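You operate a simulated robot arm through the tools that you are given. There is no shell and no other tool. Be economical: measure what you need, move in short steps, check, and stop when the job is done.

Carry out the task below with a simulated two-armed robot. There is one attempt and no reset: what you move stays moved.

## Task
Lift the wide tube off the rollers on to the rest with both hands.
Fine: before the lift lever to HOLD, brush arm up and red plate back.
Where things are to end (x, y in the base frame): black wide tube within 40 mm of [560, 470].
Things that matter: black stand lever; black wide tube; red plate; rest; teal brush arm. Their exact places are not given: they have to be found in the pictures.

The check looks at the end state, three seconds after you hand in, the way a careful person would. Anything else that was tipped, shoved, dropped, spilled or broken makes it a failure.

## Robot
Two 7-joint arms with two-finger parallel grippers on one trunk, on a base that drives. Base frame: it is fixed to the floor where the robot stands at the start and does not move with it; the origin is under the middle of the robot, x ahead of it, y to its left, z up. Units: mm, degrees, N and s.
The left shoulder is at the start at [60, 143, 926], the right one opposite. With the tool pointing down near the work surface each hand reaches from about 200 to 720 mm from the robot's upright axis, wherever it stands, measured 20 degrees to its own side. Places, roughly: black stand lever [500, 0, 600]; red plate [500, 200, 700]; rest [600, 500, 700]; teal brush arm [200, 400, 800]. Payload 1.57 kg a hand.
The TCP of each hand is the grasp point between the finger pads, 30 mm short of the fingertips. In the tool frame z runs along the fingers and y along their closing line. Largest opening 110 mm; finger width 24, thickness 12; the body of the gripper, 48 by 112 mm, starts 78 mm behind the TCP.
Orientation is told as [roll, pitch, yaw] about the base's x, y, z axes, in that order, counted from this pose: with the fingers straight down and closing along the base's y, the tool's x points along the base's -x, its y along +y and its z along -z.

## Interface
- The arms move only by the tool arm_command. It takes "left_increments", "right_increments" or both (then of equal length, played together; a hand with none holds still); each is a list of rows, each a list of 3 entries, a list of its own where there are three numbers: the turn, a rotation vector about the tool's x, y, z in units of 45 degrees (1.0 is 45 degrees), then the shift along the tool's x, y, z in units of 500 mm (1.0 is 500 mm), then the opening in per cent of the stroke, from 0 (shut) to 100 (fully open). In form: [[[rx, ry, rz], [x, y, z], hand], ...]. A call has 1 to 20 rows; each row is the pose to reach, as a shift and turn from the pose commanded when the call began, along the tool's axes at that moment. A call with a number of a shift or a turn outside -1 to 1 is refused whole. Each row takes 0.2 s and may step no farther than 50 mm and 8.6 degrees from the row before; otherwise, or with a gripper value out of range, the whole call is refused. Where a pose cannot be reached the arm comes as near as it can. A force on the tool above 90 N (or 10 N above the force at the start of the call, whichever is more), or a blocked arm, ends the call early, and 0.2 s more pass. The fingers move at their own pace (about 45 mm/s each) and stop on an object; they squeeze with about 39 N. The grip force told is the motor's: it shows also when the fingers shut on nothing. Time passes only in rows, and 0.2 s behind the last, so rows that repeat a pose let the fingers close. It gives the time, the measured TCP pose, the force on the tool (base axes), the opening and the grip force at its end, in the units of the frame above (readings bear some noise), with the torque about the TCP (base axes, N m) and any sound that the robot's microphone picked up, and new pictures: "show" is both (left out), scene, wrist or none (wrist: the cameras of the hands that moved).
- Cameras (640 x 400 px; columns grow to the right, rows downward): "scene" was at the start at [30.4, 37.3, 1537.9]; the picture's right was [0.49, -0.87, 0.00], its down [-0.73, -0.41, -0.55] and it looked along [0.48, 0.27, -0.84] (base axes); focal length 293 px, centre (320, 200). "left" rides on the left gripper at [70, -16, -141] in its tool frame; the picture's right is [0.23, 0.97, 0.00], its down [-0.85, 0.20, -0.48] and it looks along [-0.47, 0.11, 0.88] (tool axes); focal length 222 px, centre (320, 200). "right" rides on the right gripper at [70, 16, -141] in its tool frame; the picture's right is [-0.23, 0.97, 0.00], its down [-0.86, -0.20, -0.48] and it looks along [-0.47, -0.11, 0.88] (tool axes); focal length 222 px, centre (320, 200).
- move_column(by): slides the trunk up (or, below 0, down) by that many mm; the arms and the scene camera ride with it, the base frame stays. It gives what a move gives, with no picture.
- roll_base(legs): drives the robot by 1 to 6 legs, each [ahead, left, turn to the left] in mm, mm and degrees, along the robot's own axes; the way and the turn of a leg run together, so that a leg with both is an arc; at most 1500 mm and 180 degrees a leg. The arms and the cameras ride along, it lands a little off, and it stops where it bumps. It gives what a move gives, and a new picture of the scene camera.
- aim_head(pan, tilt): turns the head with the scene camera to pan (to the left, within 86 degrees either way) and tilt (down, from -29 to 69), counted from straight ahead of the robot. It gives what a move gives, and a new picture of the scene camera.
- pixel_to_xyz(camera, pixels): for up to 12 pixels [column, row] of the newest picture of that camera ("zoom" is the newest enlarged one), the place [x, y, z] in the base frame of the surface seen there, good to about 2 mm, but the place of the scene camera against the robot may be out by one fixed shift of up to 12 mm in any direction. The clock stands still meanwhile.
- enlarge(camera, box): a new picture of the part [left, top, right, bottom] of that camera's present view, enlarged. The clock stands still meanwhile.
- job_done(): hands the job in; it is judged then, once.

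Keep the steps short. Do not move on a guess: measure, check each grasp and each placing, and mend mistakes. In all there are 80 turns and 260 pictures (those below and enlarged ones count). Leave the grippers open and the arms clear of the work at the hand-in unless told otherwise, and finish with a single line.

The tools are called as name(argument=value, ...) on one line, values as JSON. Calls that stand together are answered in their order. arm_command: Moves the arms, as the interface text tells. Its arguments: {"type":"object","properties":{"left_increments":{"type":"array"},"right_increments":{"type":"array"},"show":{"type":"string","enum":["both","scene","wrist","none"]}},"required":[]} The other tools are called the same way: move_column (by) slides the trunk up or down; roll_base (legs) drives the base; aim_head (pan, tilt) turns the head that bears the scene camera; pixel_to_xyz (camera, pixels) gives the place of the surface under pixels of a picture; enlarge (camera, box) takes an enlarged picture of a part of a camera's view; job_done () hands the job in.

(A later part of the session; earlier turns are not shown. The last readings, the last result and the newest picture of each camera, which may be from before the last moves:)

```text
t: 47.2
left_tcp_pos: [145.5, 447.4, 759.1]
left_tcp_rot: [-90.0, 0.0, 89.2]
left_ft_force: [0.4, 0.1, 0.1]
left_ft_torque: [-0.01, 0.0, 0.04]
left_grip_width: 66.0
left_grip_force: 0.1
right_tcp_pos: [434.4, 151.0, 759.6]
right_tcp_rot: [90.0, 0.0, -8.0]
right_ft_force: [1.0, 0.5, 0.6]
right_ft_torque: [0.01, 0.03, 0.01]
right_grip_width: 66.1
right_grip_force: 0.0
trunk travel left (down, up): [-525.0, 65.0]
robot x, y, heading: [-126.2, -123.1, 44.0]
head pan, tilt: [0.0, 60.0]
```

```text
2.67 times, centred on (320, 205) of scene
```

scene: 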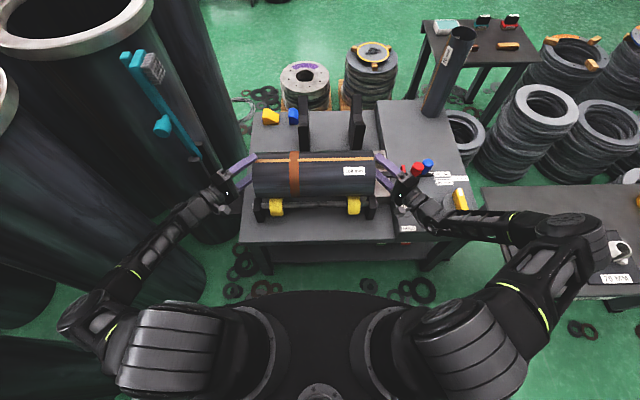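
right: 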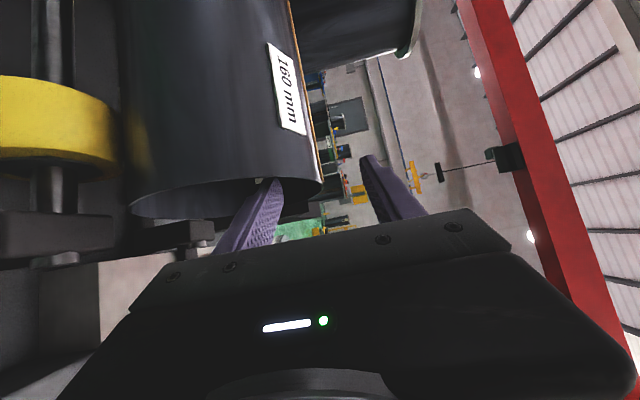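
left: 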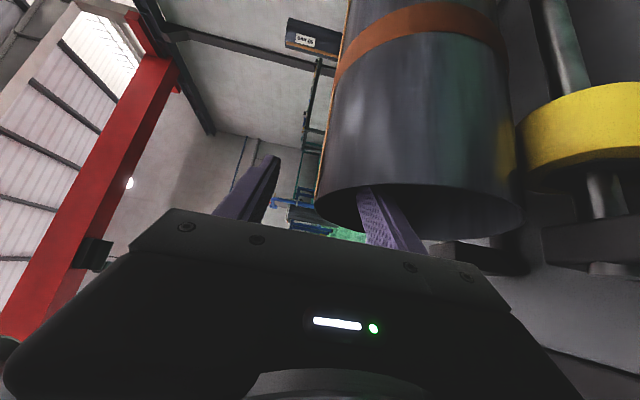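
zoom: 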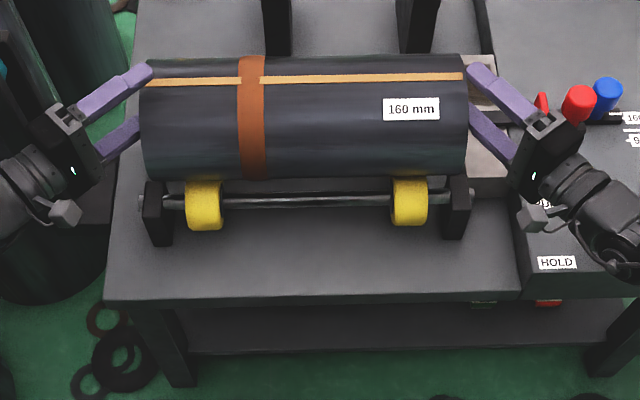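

Lower fingers are entering the bore, upper ones are above the wall. Advance the last ~38 mm.

arm_command(left_increments=[[[0, 0, 0], [0, 0.003, 0.03], 60], [[0, 0, 0], [0, 0.003, 0.06], 60], [[0, 0, 0], [0, 0.003, 0.074], 60]], right_increments=[[[0, 0, 0], [0, -0.003, 0.03], 60], [[0, 0, 0], [0, -0.003, 0.06], 60], [[0, 0, 0], [0, -0.003, 0.078], 60]], show="wrist")

enlarge(camera="scene", box=[200, 130, 440, 280])

```text
t: 48.0
left_tcp_pos: [171.1, 461.8, 755.6]
left_tcp_rot: [-89.3, -0.2, 90.9]
left_ft_force: [-57.6, 42.5, 10.5]
left_ft_torque: [0.83, 1.75, 0.56]
left_grip_width: 56.7
left_grip_force: 0.1
right_tcp_pos: [446.5, 182.4, 756.0]
right_tcp_rot: [89.9, -0.4, -8.8]
right_ft_force: [27.5, -40.7, 5.6]
right_ft_torque: [-1.4, -0.59, -0.6]
right_grip_width: 61.7
right_grip_force: 0.1
trunk travel left (down, up): [-525.0, 65.0]
robot x, y, heading: [-130.1, -122.7, 44.2]
head pan, tilt: [0.0, 60.0]
```

right: 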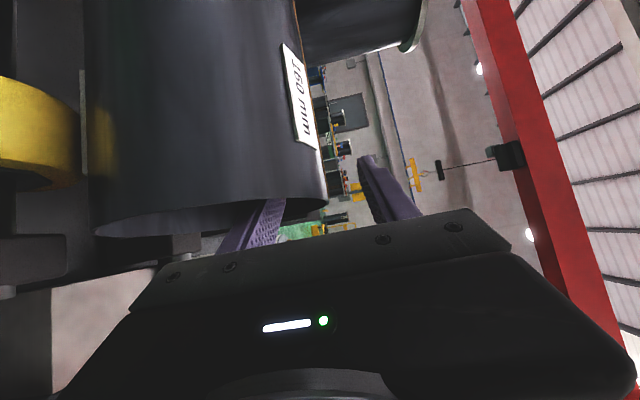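
left: 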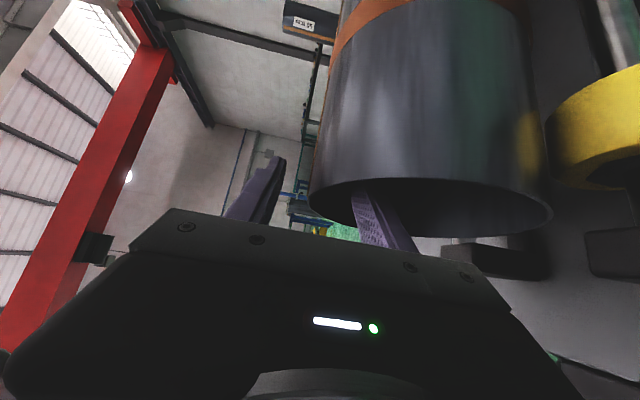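

```text
2.67 times, centred on (320, 205) of scene
```

zoom: 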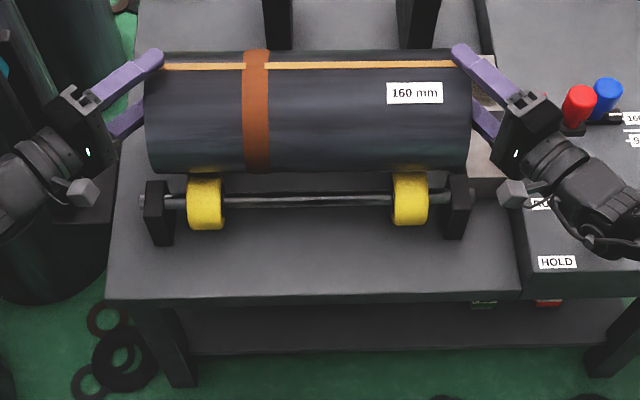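

Both lower fingertips met something ~15 mm inside the ends (axial force 50–70 N). I back both hands out to look into the bores.

arm_command(left_increments=[[[0, 0, 0], [0, 0, -0.04], 60], [[0, 0, 0], [0, 0, -0.1], 60], [[0, 0, 0], [0, 0, -0.18], 60], [[0, 0, 0], [0, 0, -0.26], 60]], right_increments=[[[0, 0, 0], [0, 0, -0.04], 60], [[0, 0, 0], [0, 0, -0.1], 60], [[0, 0, 0], [0, 0, -0.18], 60], [[0, 0, 0], [0, 0, -0.26], 60]], show="wrist")

enlarge(camera="right", box=[160, 90, 360, 215])

enlarge(camera="left", box=[280, 90, 480, 215])

enlarge(camera="scene", box=[200, 130, 440, 280])

```text
t: 49.0
left_tcp_pos: [53.3, 448.9, 760.0]
left_tcp_rot: [-89.9, 0.2, 88.8]
left_ft_force: [0.0, 1.0, -0.2]
left_ft_torque: [0.0, -0.03, 0.03]
left_grip_width: 66.1
left_grip_force: 0.0
right_tcp_pos: [422.6, 59.2, 756.9]
right_tcp_rot: [90.1, 0.0, -7.9]
right_ft_force: [-0.6, -0.2, 0.3]
right_ft_torque: [0.0, 0.0, -0.04]
right_grip_width: 65.8
right_grip_force: 0.1
trunk travel left (down, up): [-525.0, 65.0]
robot x, y, heading: [-130.2, -120.4, 44.0]
head pan, tilt: [0.0, 60.0]
```

right: 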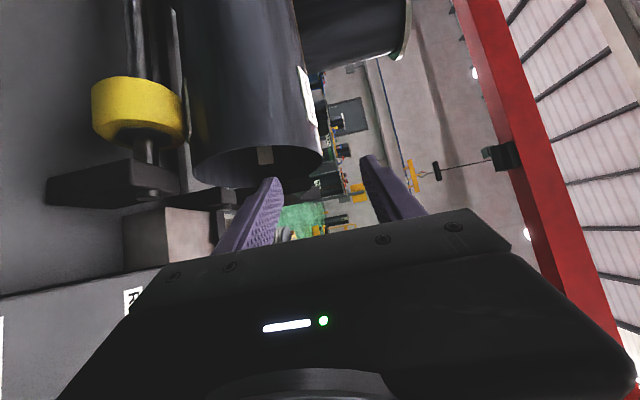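
left: 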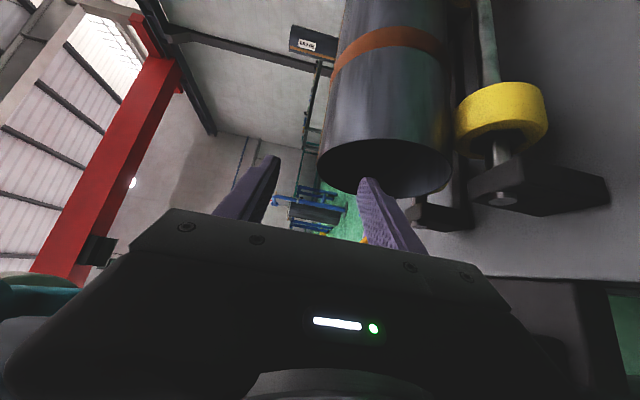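

```text
3.20 times, centred on (260, 152) of right
```

zoom: 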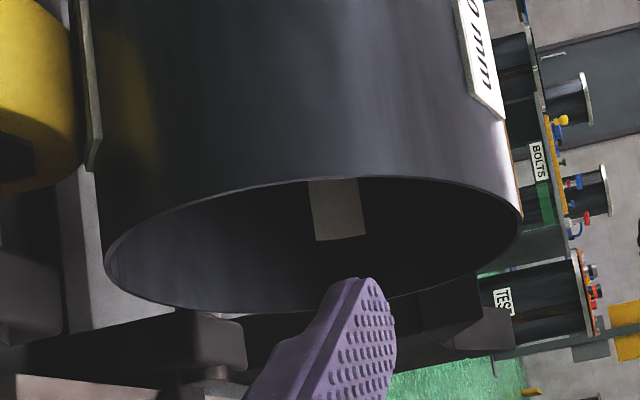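

```text
3.20 times, centred on (380, 152) of left
```

zoom: 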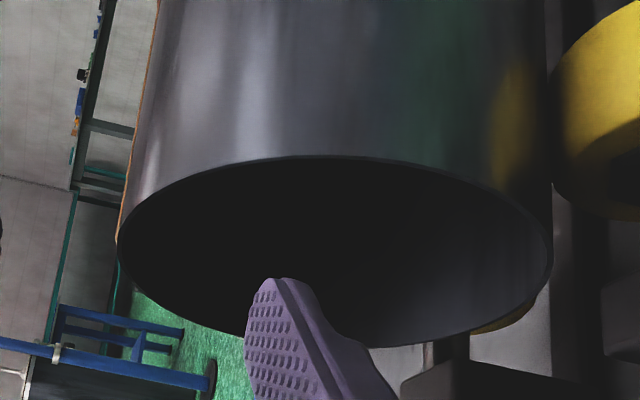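

```text
2.67 times, centred on (320, 205) of scene
```

zoom: 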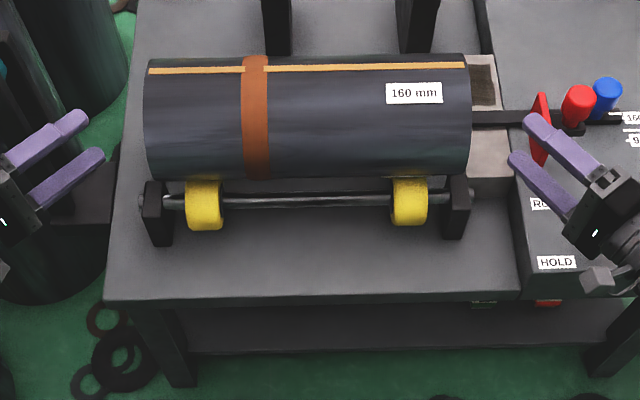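

I probe depths inside both bores.

pixel_to_xyz(camera="left", pixels=[[350, 155], [370, 165], [390, 150], [410, 165], [430, 175], [375, 148], [345, 170], [335, 160], [319, 165]])

pixel_to_xyz(camera="right", pixels=[[230, 165], [250, 160], [265, 157], [290, 155], [310, 155], [240, 180], [285, 165], [210, 170], [322, 157]])

```text
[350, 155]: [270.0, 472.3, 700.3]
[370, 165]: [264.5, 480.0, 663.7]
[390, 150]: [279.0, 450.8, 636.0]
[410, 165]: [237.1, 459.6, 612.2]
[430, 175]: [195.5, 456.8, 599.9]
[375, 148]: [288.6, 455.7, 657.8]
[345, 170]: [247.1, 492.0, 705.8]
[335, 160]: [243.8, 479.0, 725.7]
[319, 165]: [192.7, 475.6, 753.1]
```

```text
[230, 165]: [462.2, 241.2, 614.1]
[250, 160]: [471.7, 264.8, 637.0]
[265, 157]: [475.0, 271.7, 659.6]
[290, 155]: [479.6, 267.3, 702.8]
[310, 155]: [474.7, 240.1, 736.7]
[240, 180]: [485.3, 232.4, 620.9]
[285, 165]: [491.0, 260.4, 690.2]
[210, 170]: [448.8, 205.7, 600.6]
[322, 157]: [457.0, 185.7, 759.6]
```

The bore is visually open, but by the force/torque readings both lower fingertips met a face about 25 mm inside each end. That still leaves ~20 mm of wall to hook. I re-enter ~3.5 mm shallower, centred under the top of the wall.

arm_command(left_increments=[[[0, 0, 0], [-0.0246, 0.006, 0.06], 60], [[0, 0, 0], [-0.0246, 0.006, 0.13], 60], [[0, 0, 0], [-0.0246, 0.006, 0.18], 60], [[0, 0, 0], [-0.0246, 0.006, 0.21], 60], [[0, 0, 0], [-0.0246, 0.006, 0.2196], 60]], right_increments=[[[0, 0, 0], [-0.008, 0, 0.06], 60], [[0, 0, 0], [-0.008, 0, 0.13], 60], [[0, 0, 0], [-0.008, 0, 0.19], 60], [[0, 0, 0], [-0.008, 0, 0.22], 60], [[0, 0, 0], [-0.008, 0, 0.2328], 60]], show="wrist")

enlarge(camera="scene", box=[200, 130, 440, 280])

```text
t: 50.2
left_tcp_pos: [161.9, 462.3, 754.3]
left_tcp_rot: [-89.9, 0.0, 89.1]
left_ft_force: [-0.1, 0.7, 0.2]
left_ft_torque: [0.0, 0.01, 0.03]
left_grip_width: 66.1
left_grip_force: 0.0
right_tcp_pos: [442.4, 176.0, 755.5]
right_tcp_rot: [89.9, 0.0, -7.9]
right_ft_force: [-0.6, 0.5, -0.3]
right_ft_torque: [-0.01, -0.01, 0.0]
right_grip_width: 66.2
right_grip_force: 0.1
trunk travel left (down, up): [-525.0, 65.0]
robot x, y, heading: [-127.1, -124.3, 44.0]
head pan, tilt: [0.0, 60.0]
```

right: 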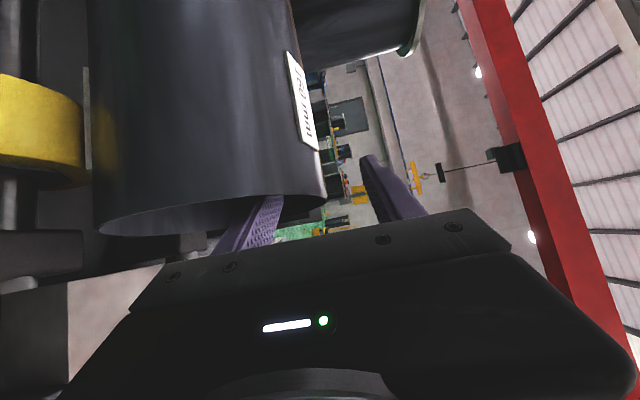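
left: 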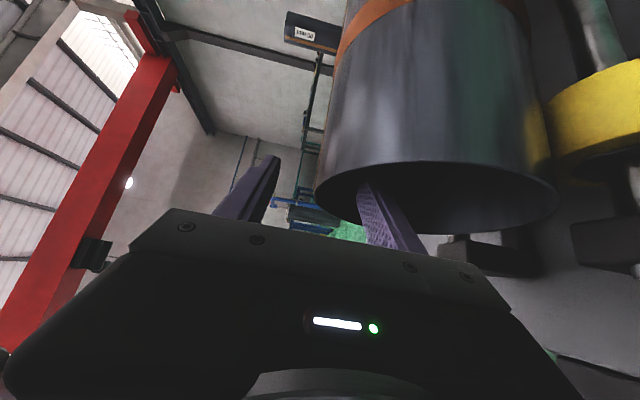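

```text
2.67 times, centred on (320, 205) of scene
```

zoom: 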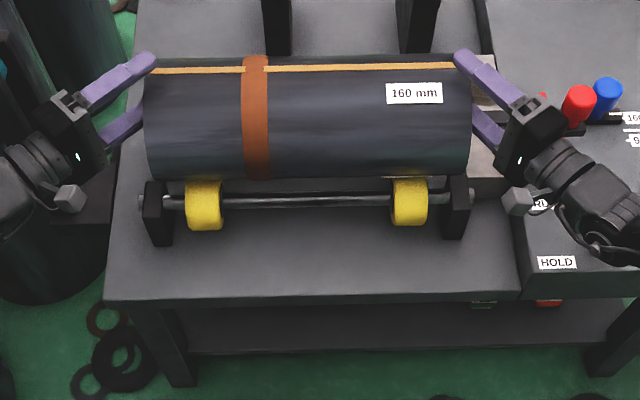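

No contact, wall between the fingers at both ends. I close both grippers.

arm_command(left_increments=[[[0, 0, 0], [0, -0.003, 0], 40], [[0, 0, 0], [0, -0.003, 0], 20], [[0, 0, 0], [0, -0.003, 0], 0], [[0, 0, 0], [0, -0.003, 0], 0], [[0, 0, 0], [0, -0.003, 0], 0], [[0, 0, 0], [0, -0.003, 0], 0]], right_increments=[[[0, 0, 0], [0, 0.002, 0], 40], [[0, 0, 0], [0, 0.002, 0], 20], [[0, 0, 0], [0, 0.002, 0], 0], [[0, 0, 0], [0, 0.002, 0], 0], [[0, 0, 0], [0, 0.002, 0], 0], [[0, 0, 0], [0, 0.002, 0], 0]], show="wrist")

enlarge(camera="scene", box=[200, 130, 440, 280])

```text
t: 51.6
left_tcp_pos: [162.1, 464.2, 755.5]
left_tcp_rot: [-89.7, 0.0, 89.2]
left_ft_force: [-4.7, 7.8, 0.1]
left_ft_torque: [0.2, -0.11, 0.17]
left_grip_width: 6.2
left_grip_force: 25.9
right_tcp_pos: [444.8, 175.3, 755.4]
right_tcp_rot: [90.0, 0.0, -8.1]
right_ft_force: [12.5, -1.5, 0.1]
right_ft_torque: [0.72, -0.58, 0.05]
right_grip_width: 6.3
right_grip_force: 26.0
trunk travel left (down, up): [-525.0, 65.0]
robot x, y, heading: [-132.0, -120.6, 44.1]
head pan, tilt: [0.0, 60.0]
```

right: 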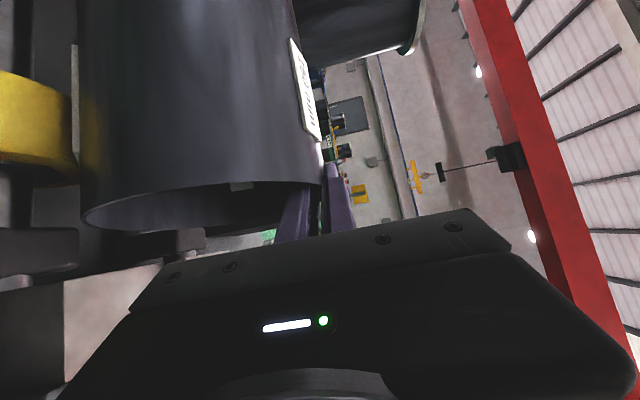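
left: 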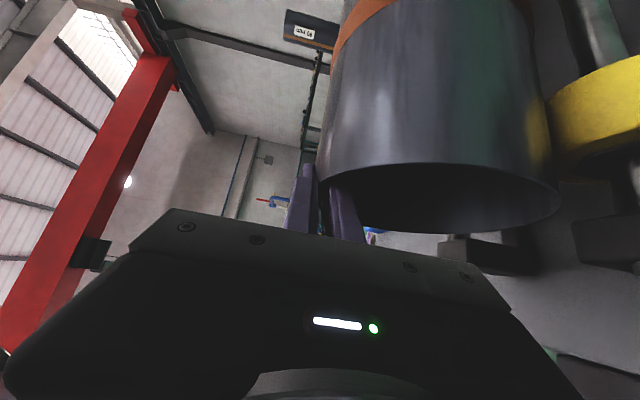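

```text
2.67 times, centred on (320, 205) of scene
```

zoom: 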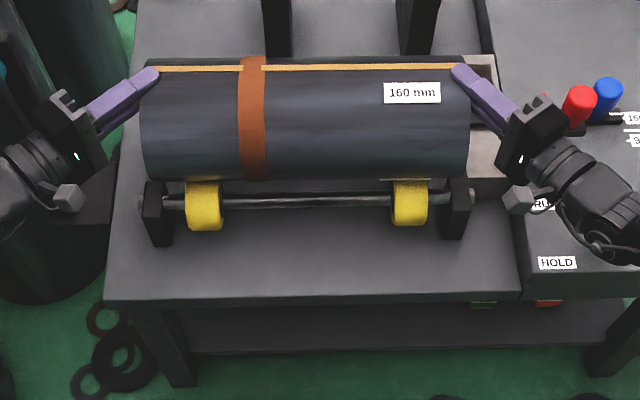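

Both grips hold the wall (6.2 mm, equal). Test lift of 20 mm, both in step.

arm_command(left_increments=[[[0, 0, 0], [0, -0.01, 0], 0], [[0, 0, 0], [0, -0.02, 0], 0], [[0, 0, 0], [0, -0.03, 0], 0], [[0, 0, 0], [0, -0.04, 0], 0]], right_increments=[[[0, 0, 0], [0, 0.01, 0], 0], [[0, 0, 0], [0, 0.02, 0], 0], [[0, 0, 0], [0, 0.03, 0], 0], [[0, 0, 0], [0, 0.04, 0], 0]], show="scene")

enlarge(camera="scene", box=[200, 130, 440, 280])

```text
t: 52.6
left_tcp_pos: [163.1, 462.5, 775.5]
left_tcp_rot: [-89.7, 0.1, 89.1]
left_ft_force: [-9.6, 11.9, -8.4]
left_ft_torque: [0.09, -0.67, 0.37]
left_grip_width: 4.8
left_grip_force: 25.2
right_tcp_pos: [442.2, 174.8, 775.8]
right_tcp_rot: [89.8, 0.0, -8.0]
right_ft_force: [9.2, -11.0, -11.5]
right_ft_torque: [-0.67, 0.27, 0.27]
right_grip_width: 5.1
right_grip_force: 25.2
trunk travel left (down, up): [-525.0, 65.0]
robot x, y, heading: [-131.2, -123.9, 44.0]
head pan, tilt: [0.0, 60.0]
```

scene: 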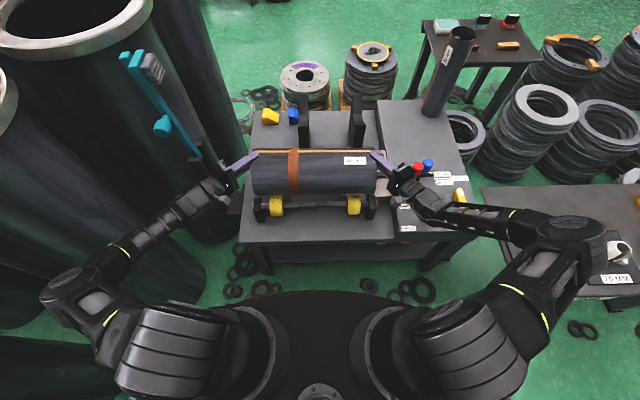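

```text
2.67 times, centred on (320, 205) of scene
```

zoom: 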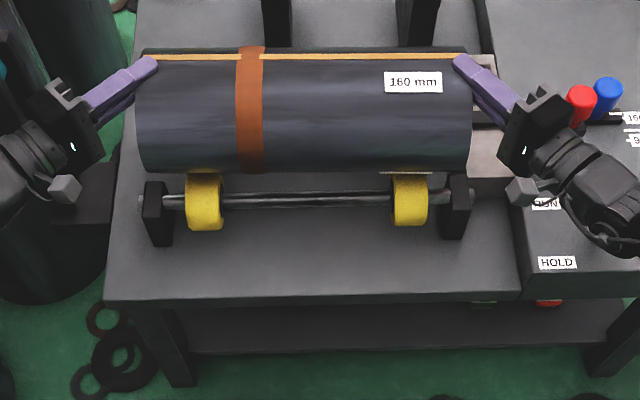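

The tube is off the rollers (≈2 kg shared). Lift another 125 mm in step.

arm_command(left_increments=[[[0, 0, 0], [0, -0.03, 0], 0], [[0, 0, 0], [0, -0.06, 0], 0], [[0, 0, 0], [0, -0.09, 0], 0], [[0, 0, 0], [0, -0.12, 0], 0], [[0, 0, 0], [0, -0.15, 0], 0], [[0, 0, 0], [0, -0.18, 0], 0], [[0, 0, 0], [0, -0.21, 0], 0], [[0, 0, 0], [0, -0.24, 0], 0], [[0, 0, 0], [0, -0.25, 0], 0]], right_increments=[[[0, 0, 0], [0, 0.03, 0], 0], [[0, 0, 0], [0, 0.06, 0], 0], [[0, 0, 0], [0, 0.09, 0], 0], [[0, 0, 0], [0, 0.12, 0], 0], [[0, 0, 0], [0, 0.15, 0], 0], [[0, 0, 0], [0, 0.18, 0], 0], [[0, 0, 0], [0, 0.21, 0], 0], [[0, 0, 0], [0, 0.24, 0], 0], [[0, 0, 0], [0, 0.25, 0], 0]], show="both")

```text
t: 54.6
left_tcp_pos: [163.7, 462.4, 899.5]
left_tcp_rot: [-89.8, 0.1, 89.2]
left_ft_force: [-11.4, 11.9, -8.0]
left_ft_torque: [-0.06, -0.47, -0.6]
left_grip_width: 4.8
left_grip_force: 25.5
right_tcp_pos: [442.6, 173.8, 900.6]
right_tcp_rot: [90.0, 0.2, -7.9]
right_ft_force: [10.4, -12.3, -10.6]
right_ft_torque: [-0.41, 0.23, 0.86]
right_grip_width: 5.3
right_grip_force: 25.6
trunk travel left (down, up): [-525.0, 65.0]
robot x, y, heading: [-127.5, -123.4, 44.0]
head pan, tilt: [0.0, 60.0]
```

scene: 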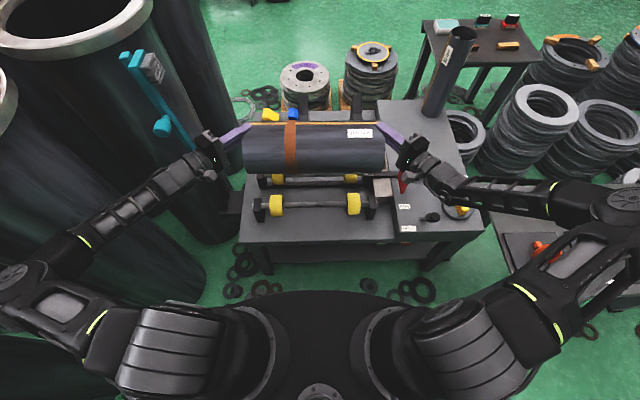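
right: 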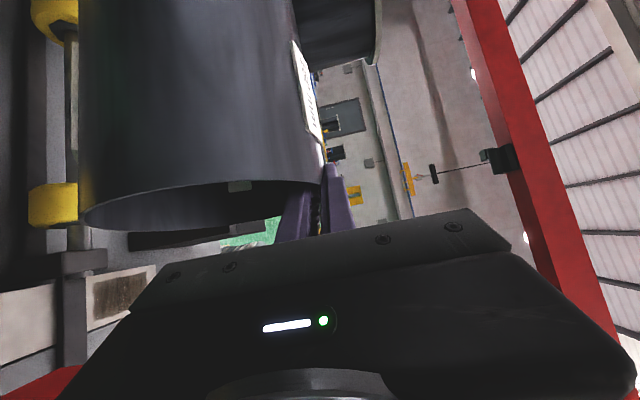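
left: 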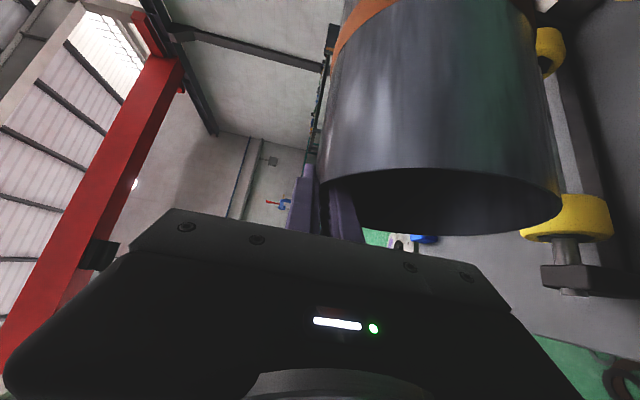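

The tube hangs level at z≈900. Before carrying it forward I must check whether the left forearm would sweep into the upright brush arm; I measure the left arm's links and the brush arm.

pixel_to_xyz(camera="scene", pixels=[[205, 155], [180, 180], [130, 215], [85, 238], [50, 258], [20, 275], [60, 330], [160, 335], [123, 55], [160, 125], [195, 155], [320, 300]])

enlarge(camera="scene", box=[0, 30, 400, 280])

```text
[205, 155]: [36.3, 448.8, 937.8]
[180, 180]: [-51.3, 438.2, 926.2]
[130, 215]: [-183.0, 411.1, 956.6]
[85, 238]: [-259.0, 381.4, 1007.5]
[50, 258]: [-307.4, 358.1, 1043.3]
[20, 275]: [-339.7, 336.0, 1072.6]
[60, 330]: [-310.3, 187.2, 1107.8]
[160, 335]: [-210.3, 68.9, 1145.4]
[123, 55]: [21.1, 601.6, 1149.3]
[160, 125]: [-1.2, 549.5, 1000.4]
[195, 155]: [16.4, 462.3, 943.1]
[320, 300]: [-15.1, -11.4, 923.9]
```

```text
1.60 times, centred on (200, 155) of scene
```

zoom: 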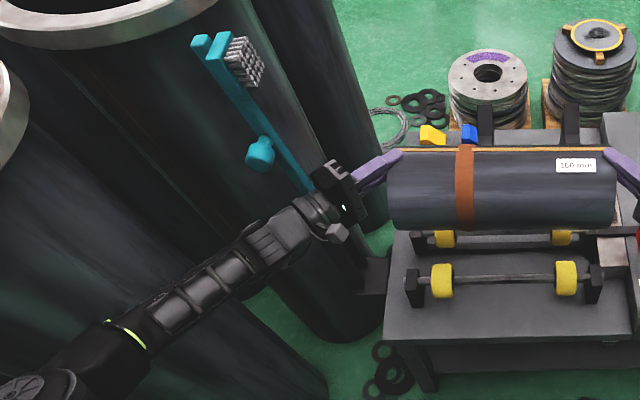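

Wrist sits at about (v274,u-346), elbow (v-2,u-478,z1080). To keep the forearm to the right of the brush arm I will stretch the arms forward with the base further right. I measure the standing tube and right-hand table first.

pixel_to_xyz(camera="scene", pixels=[[422, 112], [438, 117], [455, 30], [472, 38], [425, 80], [483, 195], [500, 255], [520, 300], [575, 325], [600, 310], [450, 270], [430, 330]])

aim_head(pan=-45, tilt=60)

```text
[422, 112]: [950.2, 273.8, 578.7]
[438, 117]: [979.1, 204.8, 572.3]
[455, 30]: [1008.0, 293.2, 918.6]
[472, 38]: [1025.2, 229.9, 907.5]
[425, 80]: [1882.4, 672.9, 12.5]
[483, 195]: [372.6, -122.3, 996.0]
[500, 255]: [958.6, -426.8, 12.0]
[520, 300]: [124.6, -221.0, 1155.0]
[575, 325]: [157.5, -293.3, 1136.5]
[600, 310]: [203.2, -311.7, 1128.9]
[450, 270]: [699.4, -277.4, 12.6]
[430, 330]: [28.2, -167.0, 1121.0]
```

```text
t: 55.7
left_tcp_pos: [163.0, 462.0, 900.8]
left_tcp_rot: [-89.9, 0.1, 89.1]
left_ft_force: [-6.1, 11.7, -8.4]
left_ft_torque: [-0.05, -0.63, 0.65]
left_grip_width: 4.8
left_grip_force: 25.3
right_tcp_pos: [443.4, 173.5, 902.9]
right_tcp_rot: [89.9, 0.2, -7.9]
right_ft_force: [6.5, -11.1, -11.5]
right_ft_torque: [-0.52, 0.22, 0.8]
right_grip_width: 5.3
right_grip_force: 25.3
trunk travel left (down, up): [-525.0, 65.0]
robot x, y, heading: [-126.0, -123.6, 44.5]
head pan, tilt: [-45.0, 60.0]
```

scene: 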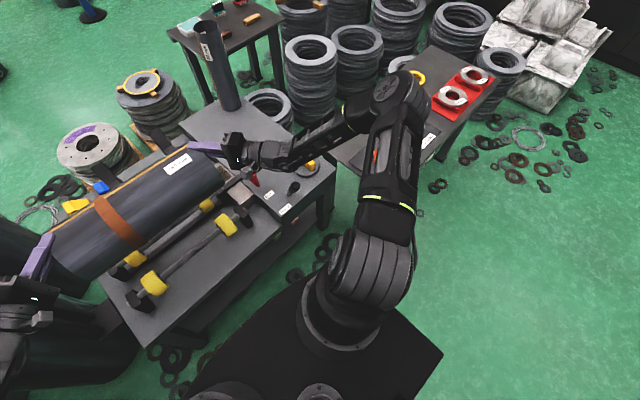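

Space is clear to the right. I raise the column 60 mm for clearance over the red knob, then drive 150 mm right.

move_column(by=60)

roll_base(legs=[[0, -150, 0]])

aim_head(pan=10, tilt=60)

```text
t: 56.7
left_tcp_pos: [164.3, 462.8, 958.8]
left_tcp_rot: [-89.8, 0.1, 89.1]
left_ft_force: [-4.8, 10.9, -8.3]
left_ft_torque: [-0.05, -0.7, 0.63]
left_grip_width: 4.7
left_grip_force: 25.1
right_tcp_pos: [442.8, 174.4, 960.7]
right_tcp_rot: [89.8, 0.1, -8.1]
right_ft_force: [5.7, -11.9, -10.7]
right_ft_torque: [-0.49, 0.34, 1.06]
right_grip_width: 5.4
right_grip_force: 25.6
trunk travel left (down, up): [-585.0, 5.0]
robot x, y, heading: [-124.9, -123.1, 44.0]
head pan, tilt: [-45.0, 60.0]
```

```text
t: 58.1
left_tcp_pos: [267.2, 353.7, 959.1]
left_tcp_rot: [-89.8, 0.1, 89.1]
left_ft_force: [-5.1, 9.6, -7.8]
left_ft_torque: [-0.04, -0.55, 0.49]
left_grip_width: 4.8
left_grip_force: 25.0
right_tcp_pos: [548.8, 65.2, 961.8]
right_tcp_rot: [90.0, 0.0, -7.9]
right_ft_force: [6.6, -9.6, -11.2]
right_ft_torque: [-0.45, 0.29, 0.68]
right_grip_width: 5.4
right_grip_force: 25.1
trunk travel left (down, up): [-585.0, 5.0]
robot x, y, heading: [-22.7, -231.3, 44.0]
head pan, tilt: [-45.0, 60.0]
```

scene: 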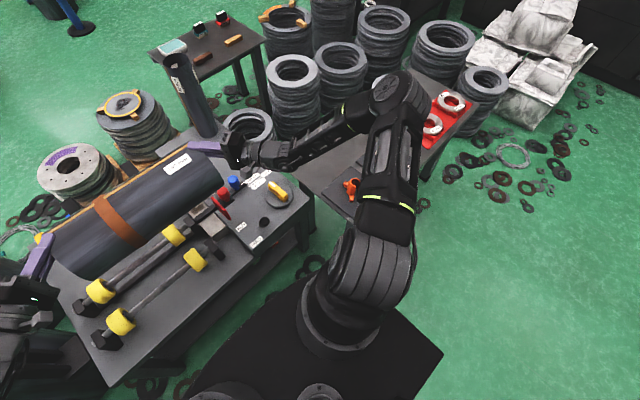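

```text
t: 59.3
left_tcp_pos: [267.7, 354.2, 959.6]
left_tcp_rot: [-90.0, 0.1, 89.1]
left_ft_force: [-0.8, -0.5, -7.1]
left_ft_torque: [-0.04, -0.73, -0.49]
left_grip_width: 4.7
left_grip_force: 25.7
right_tcp_pos: [549.4, 67.2, 961.0]
right_tcp_rot: [89.9, 0.2, -8.0]
right_ft_force: [-0.5, 0.7, -11.8]
right_ft_torque: [-0.7, 0.17, 0.22]
right_grip_width: 5.1
right_grip_force: 25.3
trunk travel left (down, up): [-585.0, 5.0]
robot x, y, heading: [-21.7, -231.4, 43.8]
head pan, tilt: [10.0, 60.0]
```

scene: 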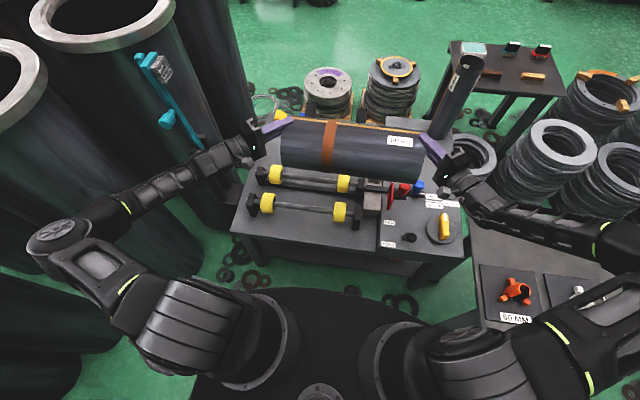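

Tube secure. Drive ahead 105 mm (base stays behind where it already stood).

roll_base(legs=[[105, 0, 0]])

```text
t: 60.5
left_tcp_pos: [344.6, 428.6, 959.1]
left_tcp_rot: [-89.8, 0.2, 89.1]
left_ft_force: [0.3, 1.1, -8.0]
left_ft_torque: [0.02, -0.79, -0.43]
left_grip_width: 4.5
left_grip_force: 25.7
right_tcp_pos: [623.8, 141.2, 960.7]
right_tcp_rot: [89.9, 0.1, -7.9]
right_ft_force: [-0.4, 0.5, -11.8]
right_ft_torque: [-0.59, 0.29, 0.49]
right_grip_width: 5.3
right_grip_force: 25.6
trunk travel left (down, up): [-585.0, 5.0]
robot x, y, heading: [53.7, -156.3, 44.2]
head pan, tilt: [10.0, 60.0]
```

scene: 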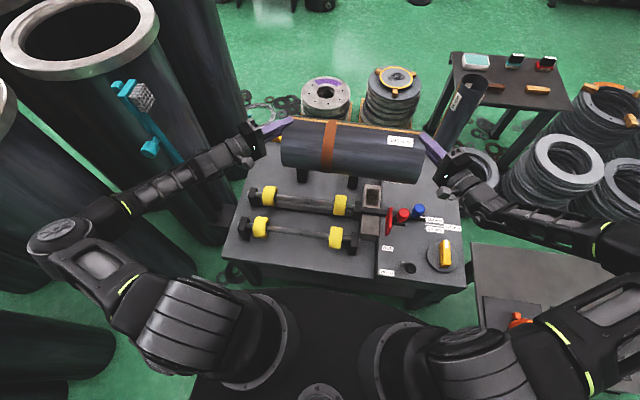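

All secure. Now both arms carry the tube ahead in step; first 95 mm.

arm_command(left_increments=[[[0, 0, 0], [-0.0271, 0, 0.0263], 0], [[0, 0, 0], [-0.0542, 0, 0.0526], 0], [[0, 0, 0], [-0.0814, 0, 0.0789], 0], [[0, 0, 0], [-0.1085, 0, 0.1052], 0], [[0, 0, 0], [-0.1356, 0, 0.1314], 0]], right_increments=[[[0, 0, 0], [-0.0228, 0, 0.0301], 0], [[0, 0, 0], [-0.0456, 0, 0.0603], 0], [[0, 0, 0], [-0.0684, 0, 0.0904], 0], [[0, 0, 0], [-0.0912, 0, 0.1205], 0], [[0, 0, 0], [-0.1139, 0, 0.1507], 0]], show="scene")

pixel_to_xyz(camera="scene", pixels=[[235, 145], [200, 165], [150, 185], [60, 235]])

```text
t: 61.7
left_tcp_pos: [409.7, 497.0, 957.1]
left_tcp_rot: [-89.6, 0.2, 89.2]
left_ft_force: [-0.2, 3.0, -7.0]
left_ft_torque: [0.0, -0.71, 0.58]
left_grip_width: 4.7
left_grip_force: 25.1
right_tcp_pos: [691.2, 209.6, 960.4]
right_tcp_rot: [89.7, 0.2, -7.9]
right_ft_force: [0.5, -2.0, -11.5]
right_ft_torque: [-0.59, 0.25, 0.17]
right_grip_width: 4.9
right_grip_force: 25.4
trunk travel left (down, up): [-585.0, 5.0]
robot x, y, heading: [55.2, -157.8, 44.0]
head pan, tilt: [10.0, 60.0]
```

scene: 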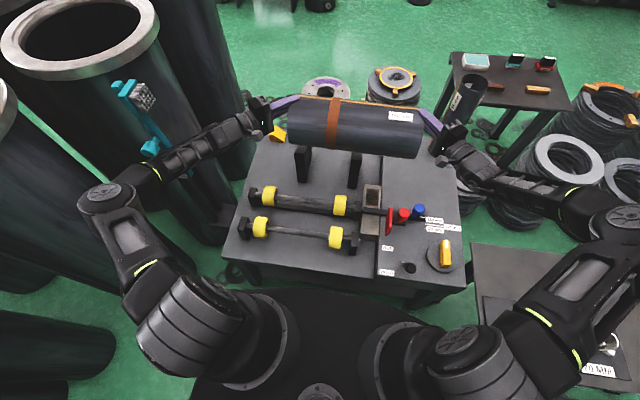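

```text
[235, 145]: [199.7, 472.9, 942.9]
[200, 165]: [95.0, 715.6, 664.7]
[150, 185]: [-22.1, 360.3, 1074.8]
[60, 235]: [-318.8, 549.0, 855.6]
```

The left forearm is ~180 mm right of the brush arm. Continue ahead the remaining ~76 mm.

arm_command(left_increments=[[[0, 0, 0], [-0.0271, 0, 0.0263], 0], [[0, 0, 0], [-0.0542, 0, 0.0526], 0], [[0, 0, 0], [-0.0814, 0, 0.0789], 0], [[0, 0, 0], [-0.1085, 0, 0.1052], 0]], right_increments=[[[0, 0, 0], [-0.0228, 0, 0.0301], 0], [[0, 0, 0], [-0.0456, 0, 0.0603], 0], [[0, 0, 0], [-0.0684, 0, 0.0904], 0], [[0, 0, 0], [-0.0912, 0, 0.1205], 0]], show="scene")

pixel_to_xyz(camera="scene", pixels=[[240, 130], [215, 140], [170, 165], [130, 185], [152, 90], [150, 148]])

```text
t: 62.7
left_tcp_pos: [464.8, 548.9, 956.9]
left_tcp_rot: [-89.7, 0.2, 89.1]
left_ft_force: [-2.9, 0.8, -7.7]
left_ft_torque: [-0.09, -0.61, -0.1]
left_grip_width: 4.8
left_grip_force: 24.7
right_tcp_pos: [745.9, 261.3, 960.4]
right_tcp_rot: [89.8, 0.3, -8.0]
right_ft_force: [1.9, -1.0, -11.8]
right_ft_torque: [-0.47, 0.21, -0.33]
right_grip_width: 5.0
right_grip_force: 26.1
trunk travel left (down, up): [-585.0, 5.0]
robot x, y, heading: [52.7, -158.7, 44.1]
head pan, tilt: [10.0, 60.0]
```

scene: 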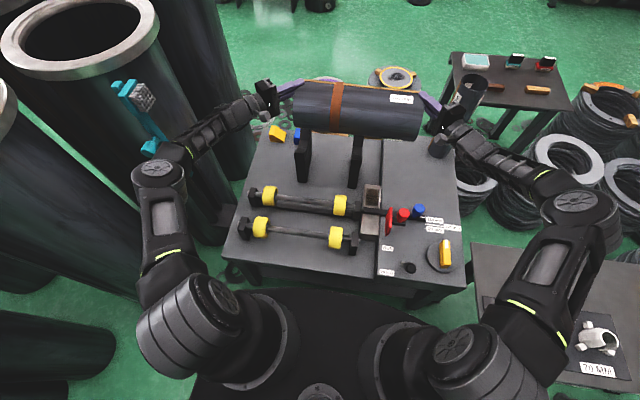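

```text
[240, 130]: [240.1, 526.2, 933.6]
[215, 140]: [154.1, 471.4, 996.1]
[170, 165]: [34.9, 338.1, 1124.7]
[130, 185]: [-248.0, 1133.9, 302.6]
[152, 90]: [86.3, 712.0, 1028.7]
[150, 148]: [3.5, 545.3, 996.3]
```

Forearm runs nearly straight ahead at u≈-215, 150 mm off the brush arm. Now shift both arms 67 mm left in step.

arm_command(left_increments=[[[0, 0, 0], [-0.0233, 0, -0.024], 0], [[0, 0, 0], [-0.0466, 0, -0.0481], 0], [[0, 0, 0], [-0.0699, 0, -0.0721], 0], [[0, 0, 0], [-0.0932, 0, -0.0962], 0]], right_increments=[[[0, 0, 0], [0.0268, 0, 0.0202], 0], [[0, 0, 0], [0.0535, 0, 0.0404], 0], [[0, 0, 0], [0.0803, 0, 0.0606], 0], [[0, 0, 0], [0.107, 0, 0.0808], 0]], show="scene")

enlarge(camera="scene", box=[100, 50, 420, 250])

pixel_to_xyz(camera="scene", pixels=[[225, 128], [200, 138], [165, 155], [152, 90], [304, 150], [355, 150], [304, 175], [355, 182], [275, 130], [400, 135]])

```text
t: 63.7
left_tcp_pos: [415.3, 597.8, 959.1]
left_tcp_rot: [-89.8, 0.1, 89.1]
left_ft_force: [-3.5, 2.0, -9.9]
left_ft_torque: [0.03, -0.43, -0.96]
left_grip_width: 4.9
left_grip_force: 25.2
right_tcp_pos: [696.4, 309.2, 960.0]
right_tcp_rot: [89.8, 0.1, -8.1]
right_ft_force: [3.4, -2.1, -10.2]
right_ft_torque: [-0.26, 0.37, 0.59]
right_grip_width: 5.3
right_grip_force: 25.4
trunk travel left (down, up): [-585.0, 5.0]
robot x, y, heading: [52.4, -154.1, 44.2]
head pan, tilt: [10.0, 60.0]
```

scene: 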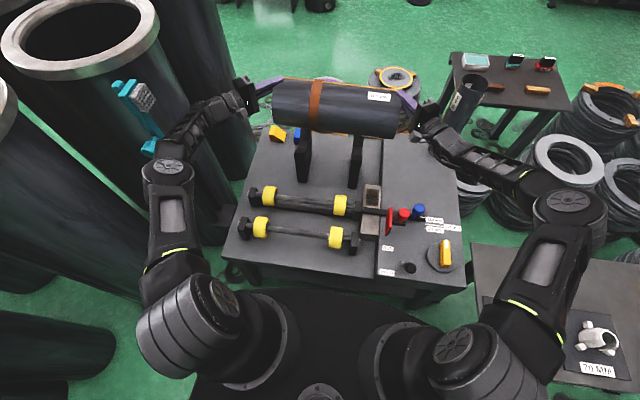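

```text
2.00 times, centred on (260, 150) of scene
```

zoom: 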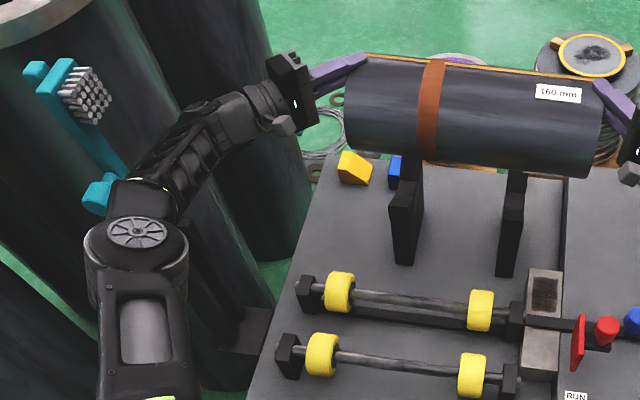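

```text
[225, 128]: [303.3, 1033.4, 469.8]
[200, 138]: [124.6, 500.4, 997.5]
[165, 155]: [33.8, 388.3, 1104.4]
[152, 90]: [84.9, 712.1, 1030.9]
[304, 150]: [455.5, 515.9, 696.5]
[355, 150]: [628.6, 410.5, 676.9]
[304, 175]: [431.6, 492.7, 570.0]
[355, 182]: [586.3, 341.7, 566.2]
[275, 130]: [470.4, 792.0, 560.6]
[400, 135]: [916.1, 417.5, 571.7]
```

Tube centre estimate: v≈728, u≈78 (14 mm off nominal). Forearm ~60 mm clear of the brush arm. Lower the column 110 mm, then check.

move_column(by=-105)

enlarge(camera="scene", box=[140, 40, 460, 240])

pixel_to_xyz(camera="zoom", pixels=[[280, 120], [440, 130], [325, 160], [430, 165]])

```text
t: 65.1
left_tcp_pos: [416.5, 596.1, 855.0]
left_tcp_rot: [-89.8, 0.0, 89.2]
left_ft_force: [-3.7, 1.5, -9.1]
left_ft_torque: [0.08, -0.31, -0.56]
left_grip_width: 4.7
left_grip_force: 25.1
right_tcp_pos: [696.4, 306.9, 855.1]
right_tcp_rot: [89.9, 0.2, -8.1]
right_ft_force: [3.0, -0.9, -9.4]
right_ft_torque: [-0.47, 0.2, -0.08]
right_grip_width: 4.9
right_grip_force: 25.4
trunk travel left (down, up): [-480.0, 110.0]
robot x, y, heading: [52.3, -157.2, 44.1]
head pan, tilt: [10.0, 60.0]
```

```text
2.00 times, centred on (300, 140) of scene
```

zoom: 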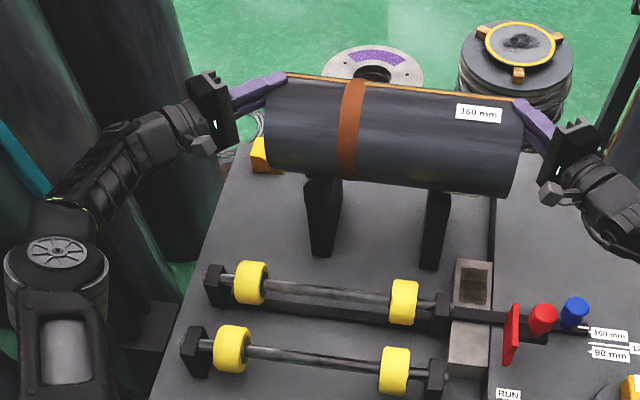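

```text
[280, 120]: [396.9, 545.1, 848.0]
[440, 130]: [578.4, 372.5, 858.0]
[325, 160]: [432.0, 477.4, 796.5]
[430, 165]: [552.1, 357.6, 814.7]
```

Still carrying ~9 N each. Lower with the arms 25 mm in 5 mm steps.

arm_command(left_increments=[[[0, 0, 0], [0, 0.01, 0], 0], [[0, 0, 0], [0, 0.02, 0], 0], [[0, 0, 0], [0, 0.03, 0], 0], [[0, 0, 0], [0, 0.04, 0], 0], [[0, 0, 0], [0, 0.05, 0], 0]], right_increments=[[[0, 0, 0], [0, -0.01, 0], 0], [[0, 0, 0], [0, -0.02, 0], 0], [[0, 0, 0], [0, -0.03, 0], 0], [[0, 0, 0], [0, -0.04, 0], 0], [[0, 0, 0], [0, -0.05, 0], 0]], show="wrist")

```text
t: 66.3
left_tcp_pos: [414.8, 597.1, 832.3]
left_tcp_rot: [-90.0, 0.1, 89.1]
left_ft_force: [1.8, 4.6, -2.4]
left_ft_torque: [0.24, -1.05, 0.54]
left_grip_width: 4.8
left_grip_force: 25.2
right_tcp_pos: [695.1, 308.0, 834.0]
right_tcp_rot: [90.2, 0.1, -8.0]
right_ft_force: [0.9, 3.1, 1.1]
right_ft_torque: [-0.77, 0.37, 0.47]
right_grip_width: 4.9
right_grip_force: 25.4
trunk travel left (down, up): [-480.0, 110.0]
robot x, y, heading: [54.7, -157.9, 44.3]
head pan, tilt: [10.0, 60.0]
```

right: 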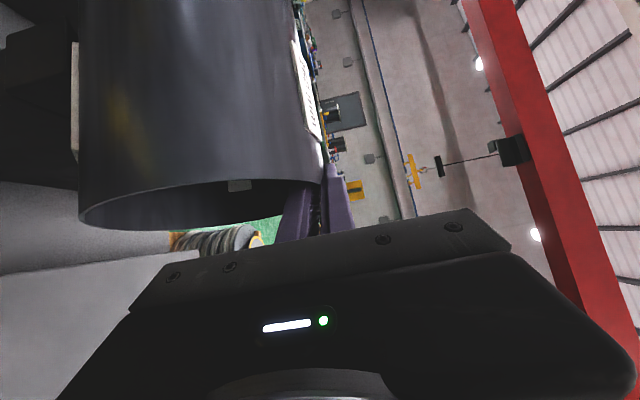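
left: 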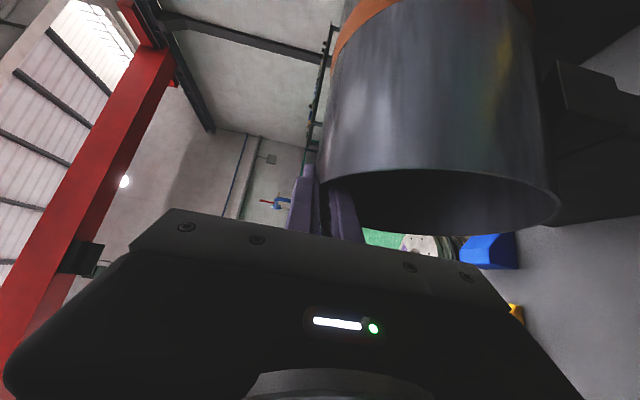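

Weight is passing to the rest (forces near zero). Lower 5 mm more.

arm_command(left_increments=[[[0, 0, 0], [0, 0.004, 0], 0], [[0, 0, 0], [0, 0.007, 0], 0], [[0, 0, 0], [0, 0.01, 0], 0]], right_increments=[[[0, 0, 0], [0, -0.004, 0], 0], [[0, 0, 0], [0, -0.007, 0], 0], [[0, 0, 0], [0, -0.01, 0], 0]], show="scene")

enlarge(camera="scene", box=[180, 60, 420, 210])

```text
t: 67.1
left_tcp_pos: [412.9, 597.2, 830.1]
left_tcp_rot: [-90.2, 0.0, 89.3]
left_ft_force: [3.6, 8.3, 11.3]
left_ft_torque: [0.01, -1.22, 0.75]
left_grip_width: 4.8
left_grip_force: 25.5
right_tcp_pos: [693.9, 309.4, 834.3]
right_tcp_rot: [90.6, -0.1, -7.9]
right_ft_force: [5.7, 13.7, 29.4]
right_ft_torque: [-0.42, 0.31, 0.25]
right_grip_width: 5.1
right_grip_force: 25.5
trunk travel left (down, up): [-480.0, 110.0]
robot x, y, heading: [49.5, -157.6, 44.1]
head pan, tilt: [10.0, 60.0]
```

scene: 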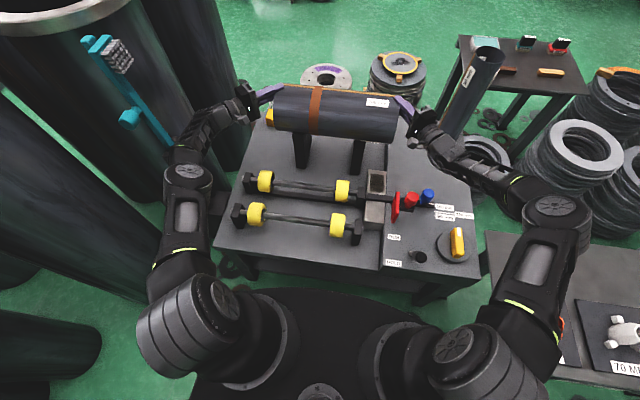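

```text
2.67 times, centred on (300, 135) of scene
```

zoom: 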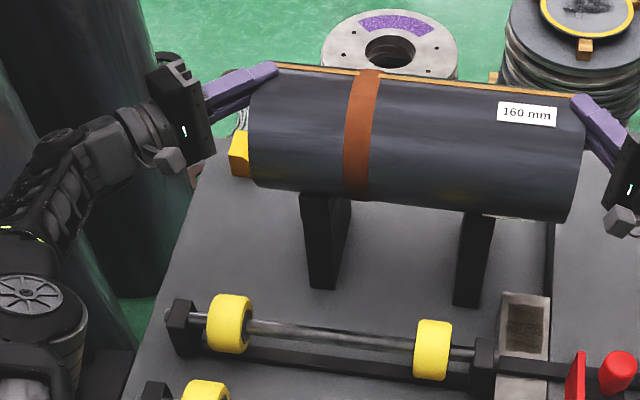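

The push is up and forward on both hands, so the tube rides on the near flank of the V. I lift 5 mm, go 10 mm ahead, and lower again.

arm_command(left_increments=[[[0, 0, 0], [0, -0.01, 0], 0], [[0, 0, 0], [-0.0072, -0.01, 0.007], 0], [[0, 0, 0], [-0.0144, -0.01, 0.0139], 0], [[0, 0, 0], [-0.0144, 0, 0.0139], 0], [[0, 0, 0], [-0.0144, 0.004, 0.0139], 0]], right_increments=[[[0, 0, 0], [0, 0.01, 0], 0], [[0, 0, 0], [-0.006, 0.01, 0.008], 0], [[0, 0, 0], [-0.0121, 0.01, 0.016], 0], [[0, 0, 0], [-0.0121, 0, 0.016], 0], [[0, 0, 0], [-0.0121, -0.004, 0.016], 0]], show="none")

```text
t: 68.3
left_tcp_pos: [417.8, 595.2, 828.1]
left_tcp_rot: [-90.0, 0.0, 89.5]
left_ft_force: [-10.4, 17.5, 2.0]
left_ft_torque: [0.34, -0.63, 0.39]
left_grip_width: 4.5
left_grip_force: 25.1
left hand out of reach, approached as far as the arm can: row 3, 4, 5
right_tcp_pos: [704.3, 312.0, 826.9]
right_tcp_rot: [90.2, -0.1, -8.3]
right_ft_force: [16.6, -7.6, 24.2]
right_ft_torque: [-0.23, 0.49, 0.69]
right_grip_width: 4.5
right_grip_force: 25.0
trunk travel left (down, up): [-480.0, 110.0]
robot x, y, heading: [53.7, -153.0, 44.0]
head pan, tilt: [10.0, 60.0]
```

The left arm is at its reach limit. I raise both 8 mm (weight back on the hands) and nudge the base ahead 15 mm instead.

arm_command(left_increments=[[[0, 0, 0], [0, -0.01, 0], 0], [[0, 0, 0], [0, -0.02, 0], 0]], right_increments=[[[0, 0, 0], [0, 0.01, 0], 0], [[0, 0, 0], [0.0091, 0.02, -0.012], 0]], show="none")

roll_base(legs=[[15, 0, 0]])

```text
t: 68.9
left_tcp_pos: [421.2, 595.4, 832.0]
left_tcp_rot: [-89.8, 0.1, 89.0]
left_ft_force: [-14.8, 14.5, -9.0]
left_ft_torque: [0.3, -0.25, -0.81]
left_grip_width: 5.2
left_grip_force: 24.9
right_tcp_pos: [701.8, 306.5, 830.6]
right_tcp_rot: [89.5, -0.1, -8.4]
right_ft_force: [26.2, -7.8, 0.8]
right_ft_torque: [0.98, -0.32, -0.37]
right_grip_width: 5.1
right_grip_force: 25.0
trunk travel left (down, up): [-480.0, 110.0]
robot x, y, heading: [50.1, -156.1, 43.9]
head pan, tilt: [10.0, 60.0]
```

```text
t: 69.6
left_tcp_pos: [431.4, 608.1, 832.5]
left_tcp_rot: [-89.8, 0.2, 89.2]
left_ft_force: [-15.9, 16.8, -10.9]
left_ft_torque: [-0.19, 0.13, -0.58]
left_grip_width: 5.0
left_grip_force: 25.3
right_tcp_pos: [710.0, 319.9, 830.3]
right_tcp_rot: [89.6, 0.2, -8.1]
right_ft_force: [17.3, -16.7, -9.1]
right_ft_torque: [0.29, 0.07, 0.34]
right_grip_width: 4.6
right_grip_force: 25.0
trunk travel left (down, up): [-480.0, 110.0]
robot x, y, heading: [63.2, -143.6, 43.9]
head pan, tilt: [10.0, 60.0]
```

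scene: 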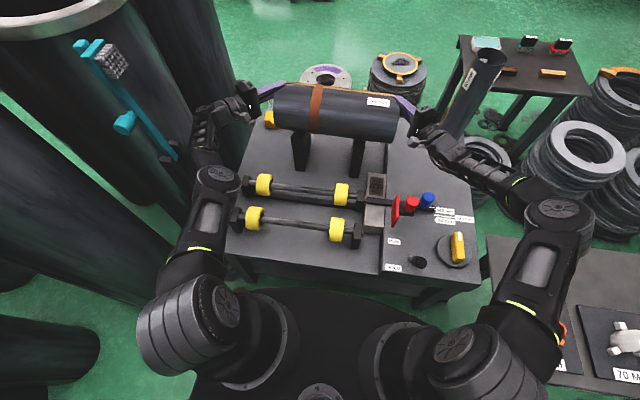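

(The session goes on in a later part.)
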